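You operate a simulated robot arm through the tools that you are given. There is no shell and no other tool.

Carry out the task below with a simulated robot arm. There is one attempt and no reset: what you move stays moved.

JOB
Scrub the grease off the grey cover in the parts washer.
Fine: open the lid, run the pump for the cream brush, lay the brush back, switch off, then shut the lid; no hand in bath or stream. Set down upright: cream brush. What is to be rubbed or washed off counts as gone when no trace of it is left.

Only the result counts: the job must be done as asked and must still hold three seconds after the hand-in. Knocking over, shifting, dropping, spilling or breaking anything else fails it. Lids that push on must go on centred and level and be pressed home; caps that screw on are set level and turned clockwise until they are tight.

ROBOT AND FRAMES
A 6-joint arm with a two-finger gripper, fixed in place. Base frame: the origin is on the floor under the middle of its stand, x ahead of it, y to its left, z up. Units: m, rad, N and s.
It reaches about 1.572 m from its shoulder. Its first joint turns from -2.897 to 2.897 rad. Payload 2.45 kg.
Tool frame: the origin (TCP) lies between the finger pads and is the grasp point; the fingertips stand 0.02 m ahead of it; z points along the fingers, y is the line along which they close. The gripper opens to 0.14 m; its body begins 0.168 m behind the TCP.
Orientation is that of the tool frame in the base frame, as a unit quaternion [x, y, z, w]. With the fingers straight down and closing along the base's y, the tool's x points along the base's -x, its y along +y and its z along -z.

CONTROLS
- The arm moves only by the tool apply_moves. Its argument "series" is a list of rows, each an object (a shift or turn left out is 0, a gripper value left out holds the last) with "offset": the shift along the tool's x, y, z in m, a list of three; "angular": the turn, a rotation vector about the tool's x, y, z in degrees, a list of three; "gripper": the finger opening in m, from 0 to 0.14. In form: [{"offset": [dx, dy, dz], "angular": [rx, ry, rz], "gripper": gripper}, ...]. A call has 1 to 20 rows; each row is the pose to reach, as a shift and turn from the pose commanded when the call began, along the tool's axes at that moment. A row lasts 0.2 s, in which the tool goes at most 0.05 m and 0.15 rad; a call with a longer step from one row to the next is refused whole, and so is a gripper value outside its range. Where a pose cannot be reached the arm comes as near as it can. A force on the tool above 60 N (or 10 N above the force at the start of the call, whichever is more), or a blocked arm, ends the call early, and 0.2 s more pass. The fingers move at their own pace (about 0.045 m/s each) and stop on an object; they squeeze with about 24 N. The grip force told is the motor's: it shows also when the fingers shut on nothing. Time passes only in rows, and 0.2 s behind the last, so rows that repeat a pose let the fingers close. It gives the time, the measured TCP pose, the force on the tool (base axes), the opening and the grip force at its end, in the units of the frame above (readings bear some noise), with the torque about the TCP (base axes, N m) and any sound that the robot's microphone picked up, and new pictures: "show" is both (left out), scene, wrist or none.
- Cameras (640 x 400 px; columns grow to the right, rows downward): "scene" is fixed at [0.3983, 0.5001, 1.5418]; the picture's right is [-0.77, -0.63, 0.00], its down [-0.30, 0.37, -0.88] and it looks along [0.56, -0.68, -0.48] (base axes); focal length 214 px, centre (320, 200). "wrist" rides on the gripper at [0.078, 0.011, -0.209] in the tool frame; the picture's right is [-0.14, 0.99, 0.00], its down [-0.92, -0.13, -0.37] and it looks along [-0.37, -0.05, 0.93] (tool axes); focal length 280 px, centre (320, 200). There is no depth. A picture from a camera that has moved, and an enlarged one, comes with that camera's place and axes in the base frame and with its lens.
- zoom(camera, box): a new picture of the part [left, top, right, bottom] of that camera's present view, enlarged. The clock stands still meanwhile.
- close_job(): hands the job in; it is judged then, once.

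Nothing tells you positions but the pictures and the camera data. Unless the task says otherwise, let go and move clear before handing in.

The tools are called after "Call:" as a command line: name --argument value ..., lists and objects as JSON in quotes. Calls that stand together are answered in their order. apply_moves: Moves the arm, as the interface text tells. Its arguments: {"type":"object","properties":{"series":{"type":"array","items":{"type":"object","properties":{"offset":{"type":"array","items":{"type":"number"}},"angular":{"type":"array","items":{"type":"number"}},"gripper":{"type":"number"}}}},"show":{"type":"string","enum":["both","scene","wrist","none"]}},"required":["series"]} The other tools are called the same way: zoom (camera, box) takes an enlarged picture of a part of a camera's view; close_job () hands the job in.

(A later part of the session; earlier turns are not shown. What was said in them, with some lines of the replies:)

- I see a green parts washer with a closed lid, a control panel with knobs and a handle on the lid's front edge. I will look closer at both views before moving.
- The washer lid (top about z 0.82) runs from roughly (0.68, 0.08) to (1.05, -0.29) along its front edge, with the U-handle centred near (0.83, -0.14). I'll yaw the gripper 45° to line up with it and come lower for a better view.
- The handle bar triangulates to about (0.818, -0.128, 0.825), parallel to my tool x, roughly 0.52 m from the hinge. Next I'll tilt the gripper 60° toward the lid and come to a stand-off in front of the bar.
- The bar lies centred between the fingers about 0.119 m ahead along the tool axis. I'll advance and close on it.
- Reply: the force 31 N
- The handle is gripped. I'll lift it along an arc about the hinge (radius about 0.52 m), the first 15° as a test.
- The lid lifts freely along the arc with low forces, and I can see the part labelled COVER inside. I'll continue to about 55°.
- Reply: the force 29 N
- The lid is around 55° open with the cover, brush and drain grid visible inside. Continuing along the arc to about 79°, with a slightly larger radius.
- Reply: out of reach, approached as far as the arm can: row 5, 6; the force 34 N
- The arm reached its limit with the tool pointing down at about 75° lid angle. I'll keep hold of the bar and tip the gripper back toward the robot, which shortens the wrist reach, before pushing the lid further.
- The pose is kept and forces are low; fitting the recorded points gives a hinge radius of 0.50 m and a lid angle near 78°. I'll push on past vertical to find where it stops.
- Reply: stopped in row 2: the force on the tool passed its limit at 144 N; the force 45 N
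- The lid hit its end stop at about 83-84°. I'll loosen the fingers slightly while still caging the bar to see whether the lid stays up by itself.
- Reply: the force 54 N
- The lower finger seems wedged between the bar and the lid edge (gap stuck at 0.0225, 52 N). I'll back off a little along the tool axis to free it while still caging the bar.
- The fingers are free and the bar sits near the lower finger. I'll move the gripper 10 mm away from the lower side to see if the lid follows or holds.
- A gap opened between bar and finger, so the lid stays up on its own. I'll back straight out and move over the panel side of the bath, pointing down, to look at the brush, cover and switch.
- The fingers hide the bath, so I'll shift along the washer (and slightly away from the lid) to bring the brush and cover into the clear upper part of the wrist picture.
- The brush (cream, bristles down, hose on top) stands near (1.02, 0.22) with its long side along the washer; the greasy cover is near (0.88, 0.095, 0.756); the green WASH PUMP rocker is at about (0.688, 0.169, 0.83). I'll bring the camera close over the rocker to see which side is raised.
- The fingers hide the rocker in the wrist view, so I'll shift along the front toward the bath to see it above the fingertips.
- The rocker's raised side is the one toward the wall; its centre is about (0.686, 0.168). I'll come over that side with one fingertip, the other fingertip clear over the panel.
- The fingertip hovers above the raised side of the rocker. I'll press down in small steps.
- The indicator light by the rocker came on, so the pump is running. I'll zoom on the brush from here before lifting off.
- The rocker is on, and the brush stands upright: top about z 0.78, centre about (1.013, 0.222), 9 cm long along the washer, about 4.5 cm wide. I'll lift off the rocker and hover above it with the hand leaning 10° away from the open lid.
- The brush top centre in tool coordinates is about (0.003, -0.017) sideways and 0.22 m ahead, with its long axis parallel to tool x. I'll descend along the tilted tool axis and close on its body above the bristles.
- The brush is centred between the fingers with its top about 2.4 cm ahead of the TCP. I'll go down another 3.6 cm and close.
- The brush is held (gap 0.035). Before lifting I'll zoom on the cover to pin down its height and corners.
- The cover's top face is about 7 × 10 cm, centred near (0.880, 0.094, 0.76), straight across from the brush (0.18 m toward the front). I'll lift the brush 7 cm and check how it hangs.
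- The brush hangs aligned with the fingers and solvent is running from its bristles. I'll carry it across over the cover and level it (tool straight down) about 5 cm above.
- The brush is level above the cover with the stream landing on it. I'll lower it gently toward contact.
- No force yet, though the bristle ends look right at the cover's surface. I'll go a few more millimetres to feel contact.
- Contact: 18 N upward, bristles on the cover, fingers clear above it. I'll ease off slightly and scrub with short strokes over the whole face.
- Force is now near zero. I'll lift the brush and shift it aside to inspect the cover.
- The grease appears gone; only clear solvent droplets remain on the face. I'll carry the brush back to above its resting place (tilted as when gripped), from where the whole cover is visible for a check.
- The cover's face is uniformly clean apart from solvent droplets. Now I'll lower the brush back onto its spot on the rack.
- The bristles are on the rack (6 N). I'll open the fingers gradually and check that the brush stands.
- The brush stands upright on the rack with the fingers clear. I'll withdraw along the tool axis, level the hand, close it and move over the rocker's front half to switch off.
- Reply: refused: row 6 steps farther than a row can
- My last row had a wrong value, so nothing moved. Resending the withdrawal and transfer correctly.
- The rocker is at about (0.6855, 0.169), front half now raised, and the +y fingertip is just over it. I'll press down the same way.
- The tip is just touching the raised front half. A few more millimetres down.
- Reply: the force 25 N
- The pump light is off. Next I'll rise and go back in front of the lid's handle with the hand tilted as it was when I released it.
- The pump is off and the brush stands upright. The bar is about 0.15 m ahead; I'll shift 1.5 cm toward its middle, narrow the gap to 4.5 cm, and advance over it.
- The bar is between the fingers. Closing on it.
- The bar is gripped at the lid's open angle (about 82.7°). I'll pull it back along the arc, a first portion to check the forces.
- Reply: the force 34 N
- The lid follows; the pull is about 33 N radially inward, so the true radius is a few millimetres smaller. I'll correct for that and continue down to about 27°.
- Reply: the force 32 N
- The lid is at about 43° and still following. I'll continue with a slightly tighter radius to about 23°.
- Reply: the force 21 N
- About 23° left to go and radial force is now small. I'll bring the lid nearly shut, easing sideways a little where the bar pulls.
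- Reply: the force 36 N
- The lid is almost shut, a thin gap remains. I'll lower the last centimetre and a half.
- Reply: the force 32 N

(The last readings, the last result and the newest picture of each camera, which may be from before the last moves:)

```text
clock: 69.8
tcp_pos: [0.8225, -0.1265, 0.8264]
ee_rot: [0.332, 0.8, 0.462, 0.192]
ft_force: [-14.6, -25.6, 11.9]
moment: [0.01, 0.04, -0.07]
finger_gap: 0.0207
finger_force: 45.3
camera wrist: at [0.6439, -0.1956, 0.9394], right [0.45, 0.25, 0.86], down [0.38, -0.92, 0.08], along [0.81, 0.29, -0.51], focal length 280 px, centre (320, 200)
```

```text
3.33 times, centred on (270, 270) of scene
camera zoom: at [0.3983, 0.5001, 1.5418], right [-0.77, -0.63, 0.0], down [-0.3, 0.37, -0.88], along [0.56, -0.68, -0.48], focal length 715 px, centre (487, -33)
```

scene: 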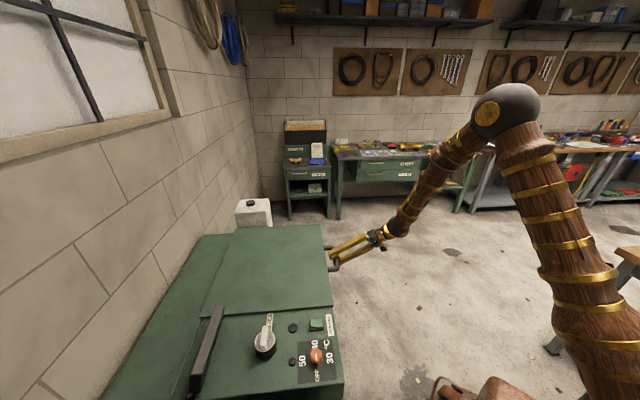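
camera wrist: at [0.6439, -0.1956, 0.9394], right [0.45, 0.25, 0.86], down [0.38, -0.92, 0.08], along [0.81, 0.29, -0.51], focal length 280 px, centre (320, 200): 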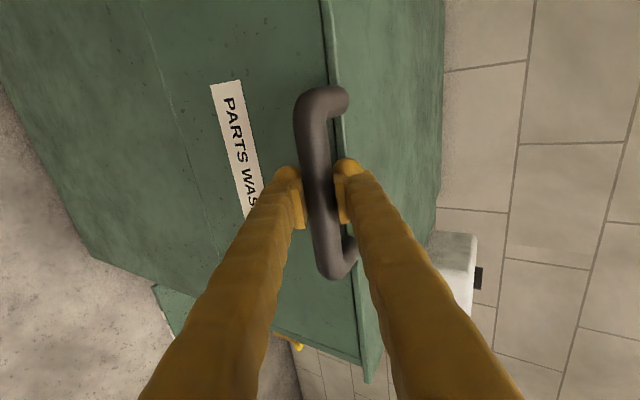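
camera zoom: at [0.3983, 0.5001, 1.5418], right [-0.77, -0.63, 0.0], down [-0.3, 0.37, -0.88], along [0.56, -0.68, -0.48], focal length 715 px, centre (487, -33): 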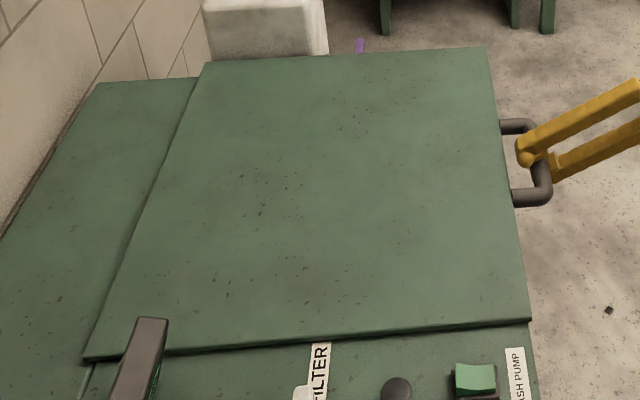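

The lid looks shut and seated. I'll ease off, open the fingers and back away from the handle.

Call:
apply_moves --series '[{"offset": [0, -0.001, -0.003]}, {"offset": [0, -0.001, -0.003], "gripper": 0.03}, {"offset": [0, -0.001, -0.005], "gripper": 0.04}, {"offset": [0, 0, -0.01], "gripper": 0.06}, {"offset": [0, 0, -0.015], "gripper": 0.08}, {"offset": [0, 0, -0.03], "gripper": 0.08}, {"offset": [0, 0, -0.07]}, {"offset": [0, 0, -0.11]}, {"offset": [0, 0, -0.15]}]' --show "both"

Call:
zoom --camera "wrist" --box '[230, 60, 430, 320]'

Call:
zoom --camera "scene" --box '[190, 210, 350, 330]'

```text
clock: 71.8
tcp_pos: [0.7309, -0.2167, 0.8983]
ee_rot: [0.331, 0.801, 0.461, 0.19]
ft_force: [-0.7, 0.7, 1.3]
moment: [0.02, -0.02, 0.0]
finger_gap: 0.08
finger_force: 0.1
camera wrist: at [0.5511, -0.287, 1.0134], right [0.45, 0.25, 0.86], down [0.38, -0.92, 0.07], along [0.81, 0.29, -0.51], focal length 280 px, centre (320, 200)
```

scene: 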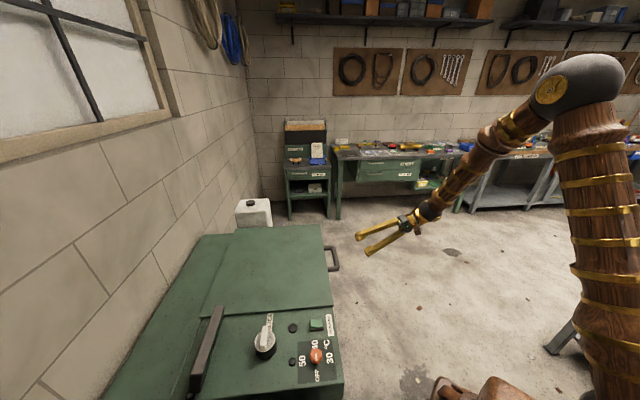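
wrist: 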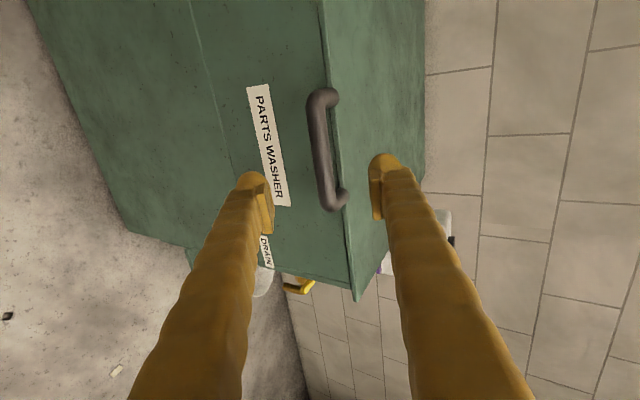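

```text
1.54 times, centred on (330, 190) of wrist
camera zoom: at [0.5511, -0.287, 1.0134], right [0.45, 0.25, 0.86], down [0.38, -0.92, 0.07], along [0.81, 0.29, -0.51], focal length 431 px, centre (305, 215)
```

zoom: 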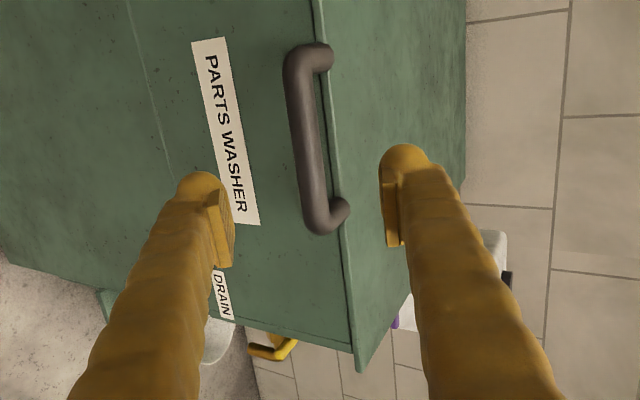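

```text
3.33 times, centred on (270, 270) of scene
camera zoom: at [0.3983, 0.5001, 1.5418], right [-0.77, -0.63, 0.0], down [-0.3, 0.37, -0.88], along [0.56, -0.68, -0.48], focal length 715 px, centre (487, -33)
```

zoom: 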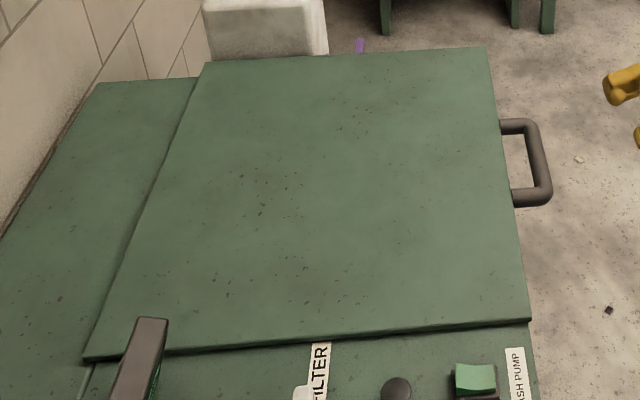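

The lid outline matches its initial closed position. To make sure it is fully home I'll press lightly on the front middle of the lid with closed fingertips.

Call:
apply_moves --series '[{"offset": [0, 0.0346, -0.02], "angular": [7.5, 0, 0], "gripper": 0.04}, {"offset": [0, 0.0693, -0.04], "angular": [15, 0, 0], "gripper": 0.0}, {"offset": [0, 0.1039, -0.06], "angular": [22.5, 0, 0]}, {"offset": [0.0005, 0.1271, -0.0199], "angular": [30, 0, 0]}, {"offset": [0.001, 0.1503, 0.0203], "angular": [37.5, 0, 0]}, {"offset": [0.0016, 0.1734, 0.0604], "angular": [45, 0, 0]}, {"offset": [0.0022, 0.1966, 0.1006], "angular": [52.5, 0, 0]}, {"offset": [0.0027, 0.2198, 0.1407], "angular": [60, 0, 0]}, {"offset": [0.0027, 0.1852, 0.1607], "angular": [60, 0, 0]}, {"offset": [0.0027, 0.1505, 0.1807], "angular": [60, 0, 0]}]' --show "both"

```text
clock: 74.0
tcp_pos: [0.8941, -0.0496, 0.9414]
ee_rot: [0.383, 0.924, -0.001, 0.0]
ft_force: [0.9, 0.0, -0.4]
moment: [0.0, -0.02, -0.03]
finger_gap: 0.0001
finger_force: 24.4
camera wrist: at [0.8464, 0.0137, 1.1495], right [0.8, 0.6, 0.0], down [0.56, -0.74, 0.37], along [0.22, -0.3, -0.93], focal length 280 px, centre (320, 200)
```

scene: 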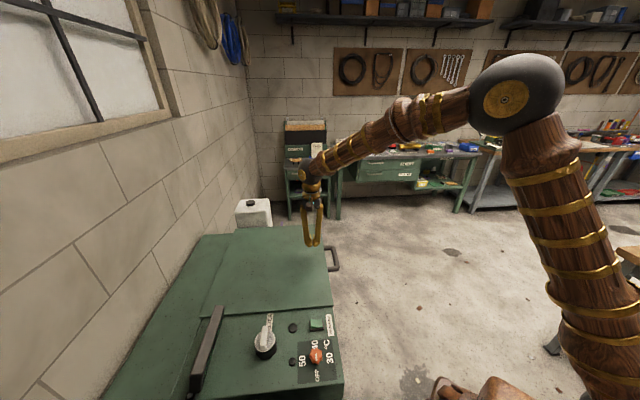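
wrist: 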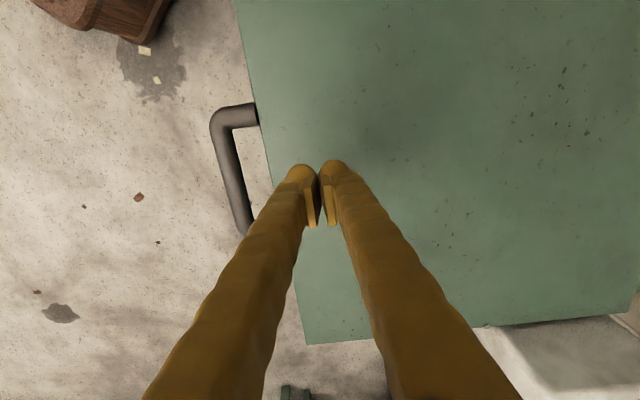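

Call:
apply_moves --series '[{"offset": [0, 0, 0.035]}, {"offset": [0, 0, 0.06]}, {"offset": [0, 0, 0.072]}, {"offset": [0, 0, 0.078]}]' --show "none"

```text
clock: 75.0
tcp_pos: [0.8933, -0.0514, 0.8606]
ee_rot: [0.383, 0.924, 0.0, 0.001]
ft_force: [-0.2, 0.7, 0.4]
moment: [-0.01, 0.01, 0.02]
finger_gap: 0.0002
finger_force: 23.8
```

Call:
apply_moves --series '[{"offset": [0, 0, 0.004]}, {"offset": [0, 0, 0.007]}, {"offset": [0, 0, 0.01]}, {"offset": [0, 0, 0.012]}]' --show "none"

```text
clock: 76.0
tcp_pos: [0.8932, -0.052, 0.8503]
ee_rot: [0.383, 0.924, 0.0, 0.0]
ft_force: [-7.4, -0.5, 24.5]
moment: [-0.02, 0.15, 0.01]
finger_gap: 0.0061
finger_force: 29.4
```

The lid is solid under 24 N, so it is fully shut. I'll lift away and move clear, then take a last look.

Call:
apply_moves --series '[{"offset": [0, 0, -0.02]}, {"offset": [0, 0, -0.06]}, {"offset": [0, 0, -0.105]}, {"offset": [0, 0, -0.15]}, {"offset": [0, 0, -0.195]}, {"offset": [0, -0.03, -0.23]}, {"offset": [0, -0.07, -0.25]}, {"offset": [0, -0.11, -0.27]}, {"offset": [0, -0.15, -0.29]}, {"offset": [0, -0.19, -0.31]}, {"offset": [0, -0.19, -0.31]}]' --show "both"

Call:
zoom --camera "scene" --box '[180, 190, 360, 400]'

Call:
zoom --camera "scene" --box '[240, 290, 360, 400]'

```text
clock: 78.4
tcp_pos: [0.7594, -0.1861, 1.1595]
ee_rot: [0.383, 0.924, 0.0, 0.0]
ft_force: [-0.3, 0.5, -0.8]
moment: [0.03, -0.01, 0.01]
finger_gap: 0.0
finger_force: 29.6
camera wrist: at [0.7112, -0.1233, 1.3687], right [0.8, 0.6, 0.0], down [0.56, -0.74, 0.37], along [0.22, -0.3, -0.93], focal length 280 px, centre (320, 200)
```

scene: 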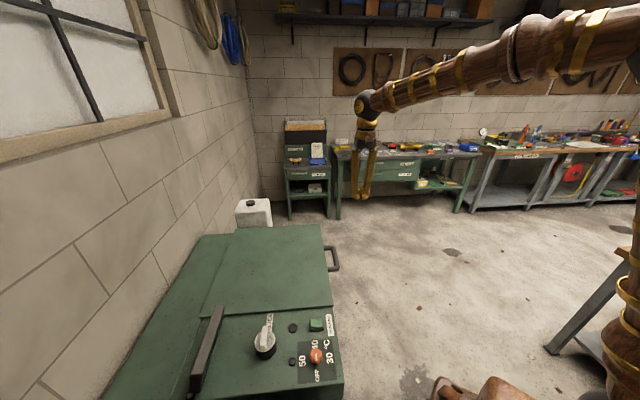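
wrist: 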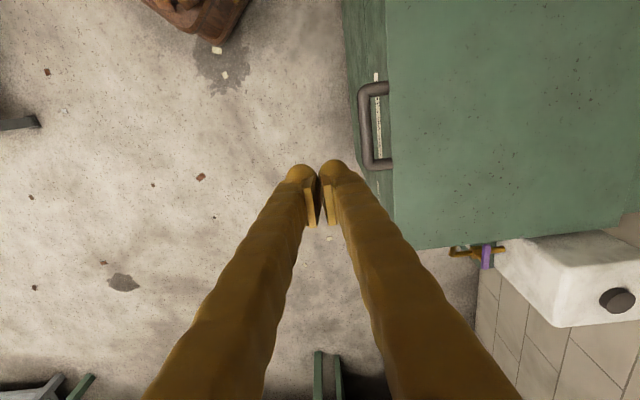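

```text
1.90 times, centred on (270, 295) of scene
camera zoom: at [0.3983, 0.5001, 1.5418], right [-0.77, -0.63, 0.0], down [-0.3, 0.37, -0.88], along [0.56, -0.68, -0.48], focal length 408 px, centre (415, 19)
```

zoom: 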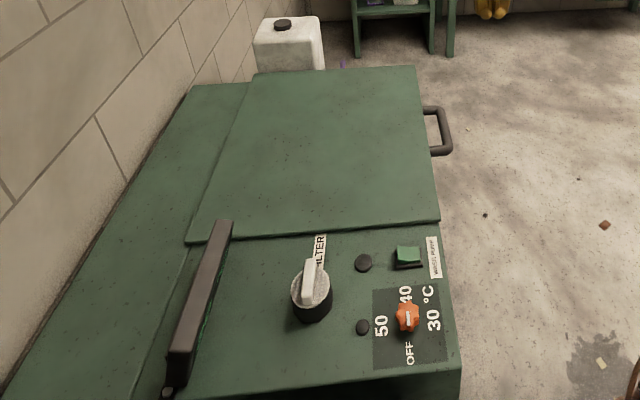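

```text
3.64 times, centred on (300, 345) of scene
camera zoom: at [0.3983, 0.5001, 1.5418], right [-0.77, -0.63, 0.0], down [-0.3, 0.37, -0.88], along [0.56, -0.68, -0.48], focal length 780 px, centre (393, -327)
```

zoom: 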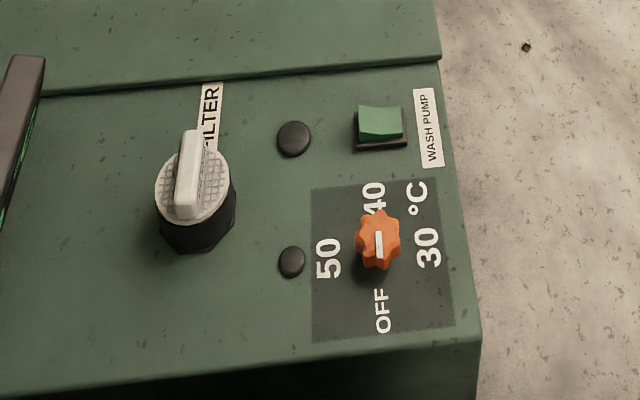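

The job looks done, and the hand is clear of the washer:
- **Lid:** shut, with its outline matching the picture from the start.
- **Pump:** switched off; its light is out and the rocker is back in its original position.
- **Cover:** no dark grease patch was visible when I last saw it. Only solvent droplets were left on the face.
- **Brush:** standing upright on its rack under the lid.

I'm handing in now.

Call:
close_job

```text
The job is handed in.
```

I've handed the job in, and as far as I could see, the grease is off the grey cover. I couldn't look inside after shutting the lid, and the hand-in gave no verdict.

- **Cover:** the dark patch on the top face was gone after scrubbing. A few drops of solvent were left on it.
- **Brush:** it is back where it was on the rack, standing upright on its bristles.
- **Pump:** it is switched off, with the light out and the rocker back where it started.
- **Lid:** it is shut, and it held firm when I pressed on it with about 24 N. Opening it, I pushed it into its stop and the force briefly reached 144 N. I saw no damage, and it opened and closed normally afterwards.

The hand stayed above the rack and out of the stream. The temperature dial and the filter knob were not touched.
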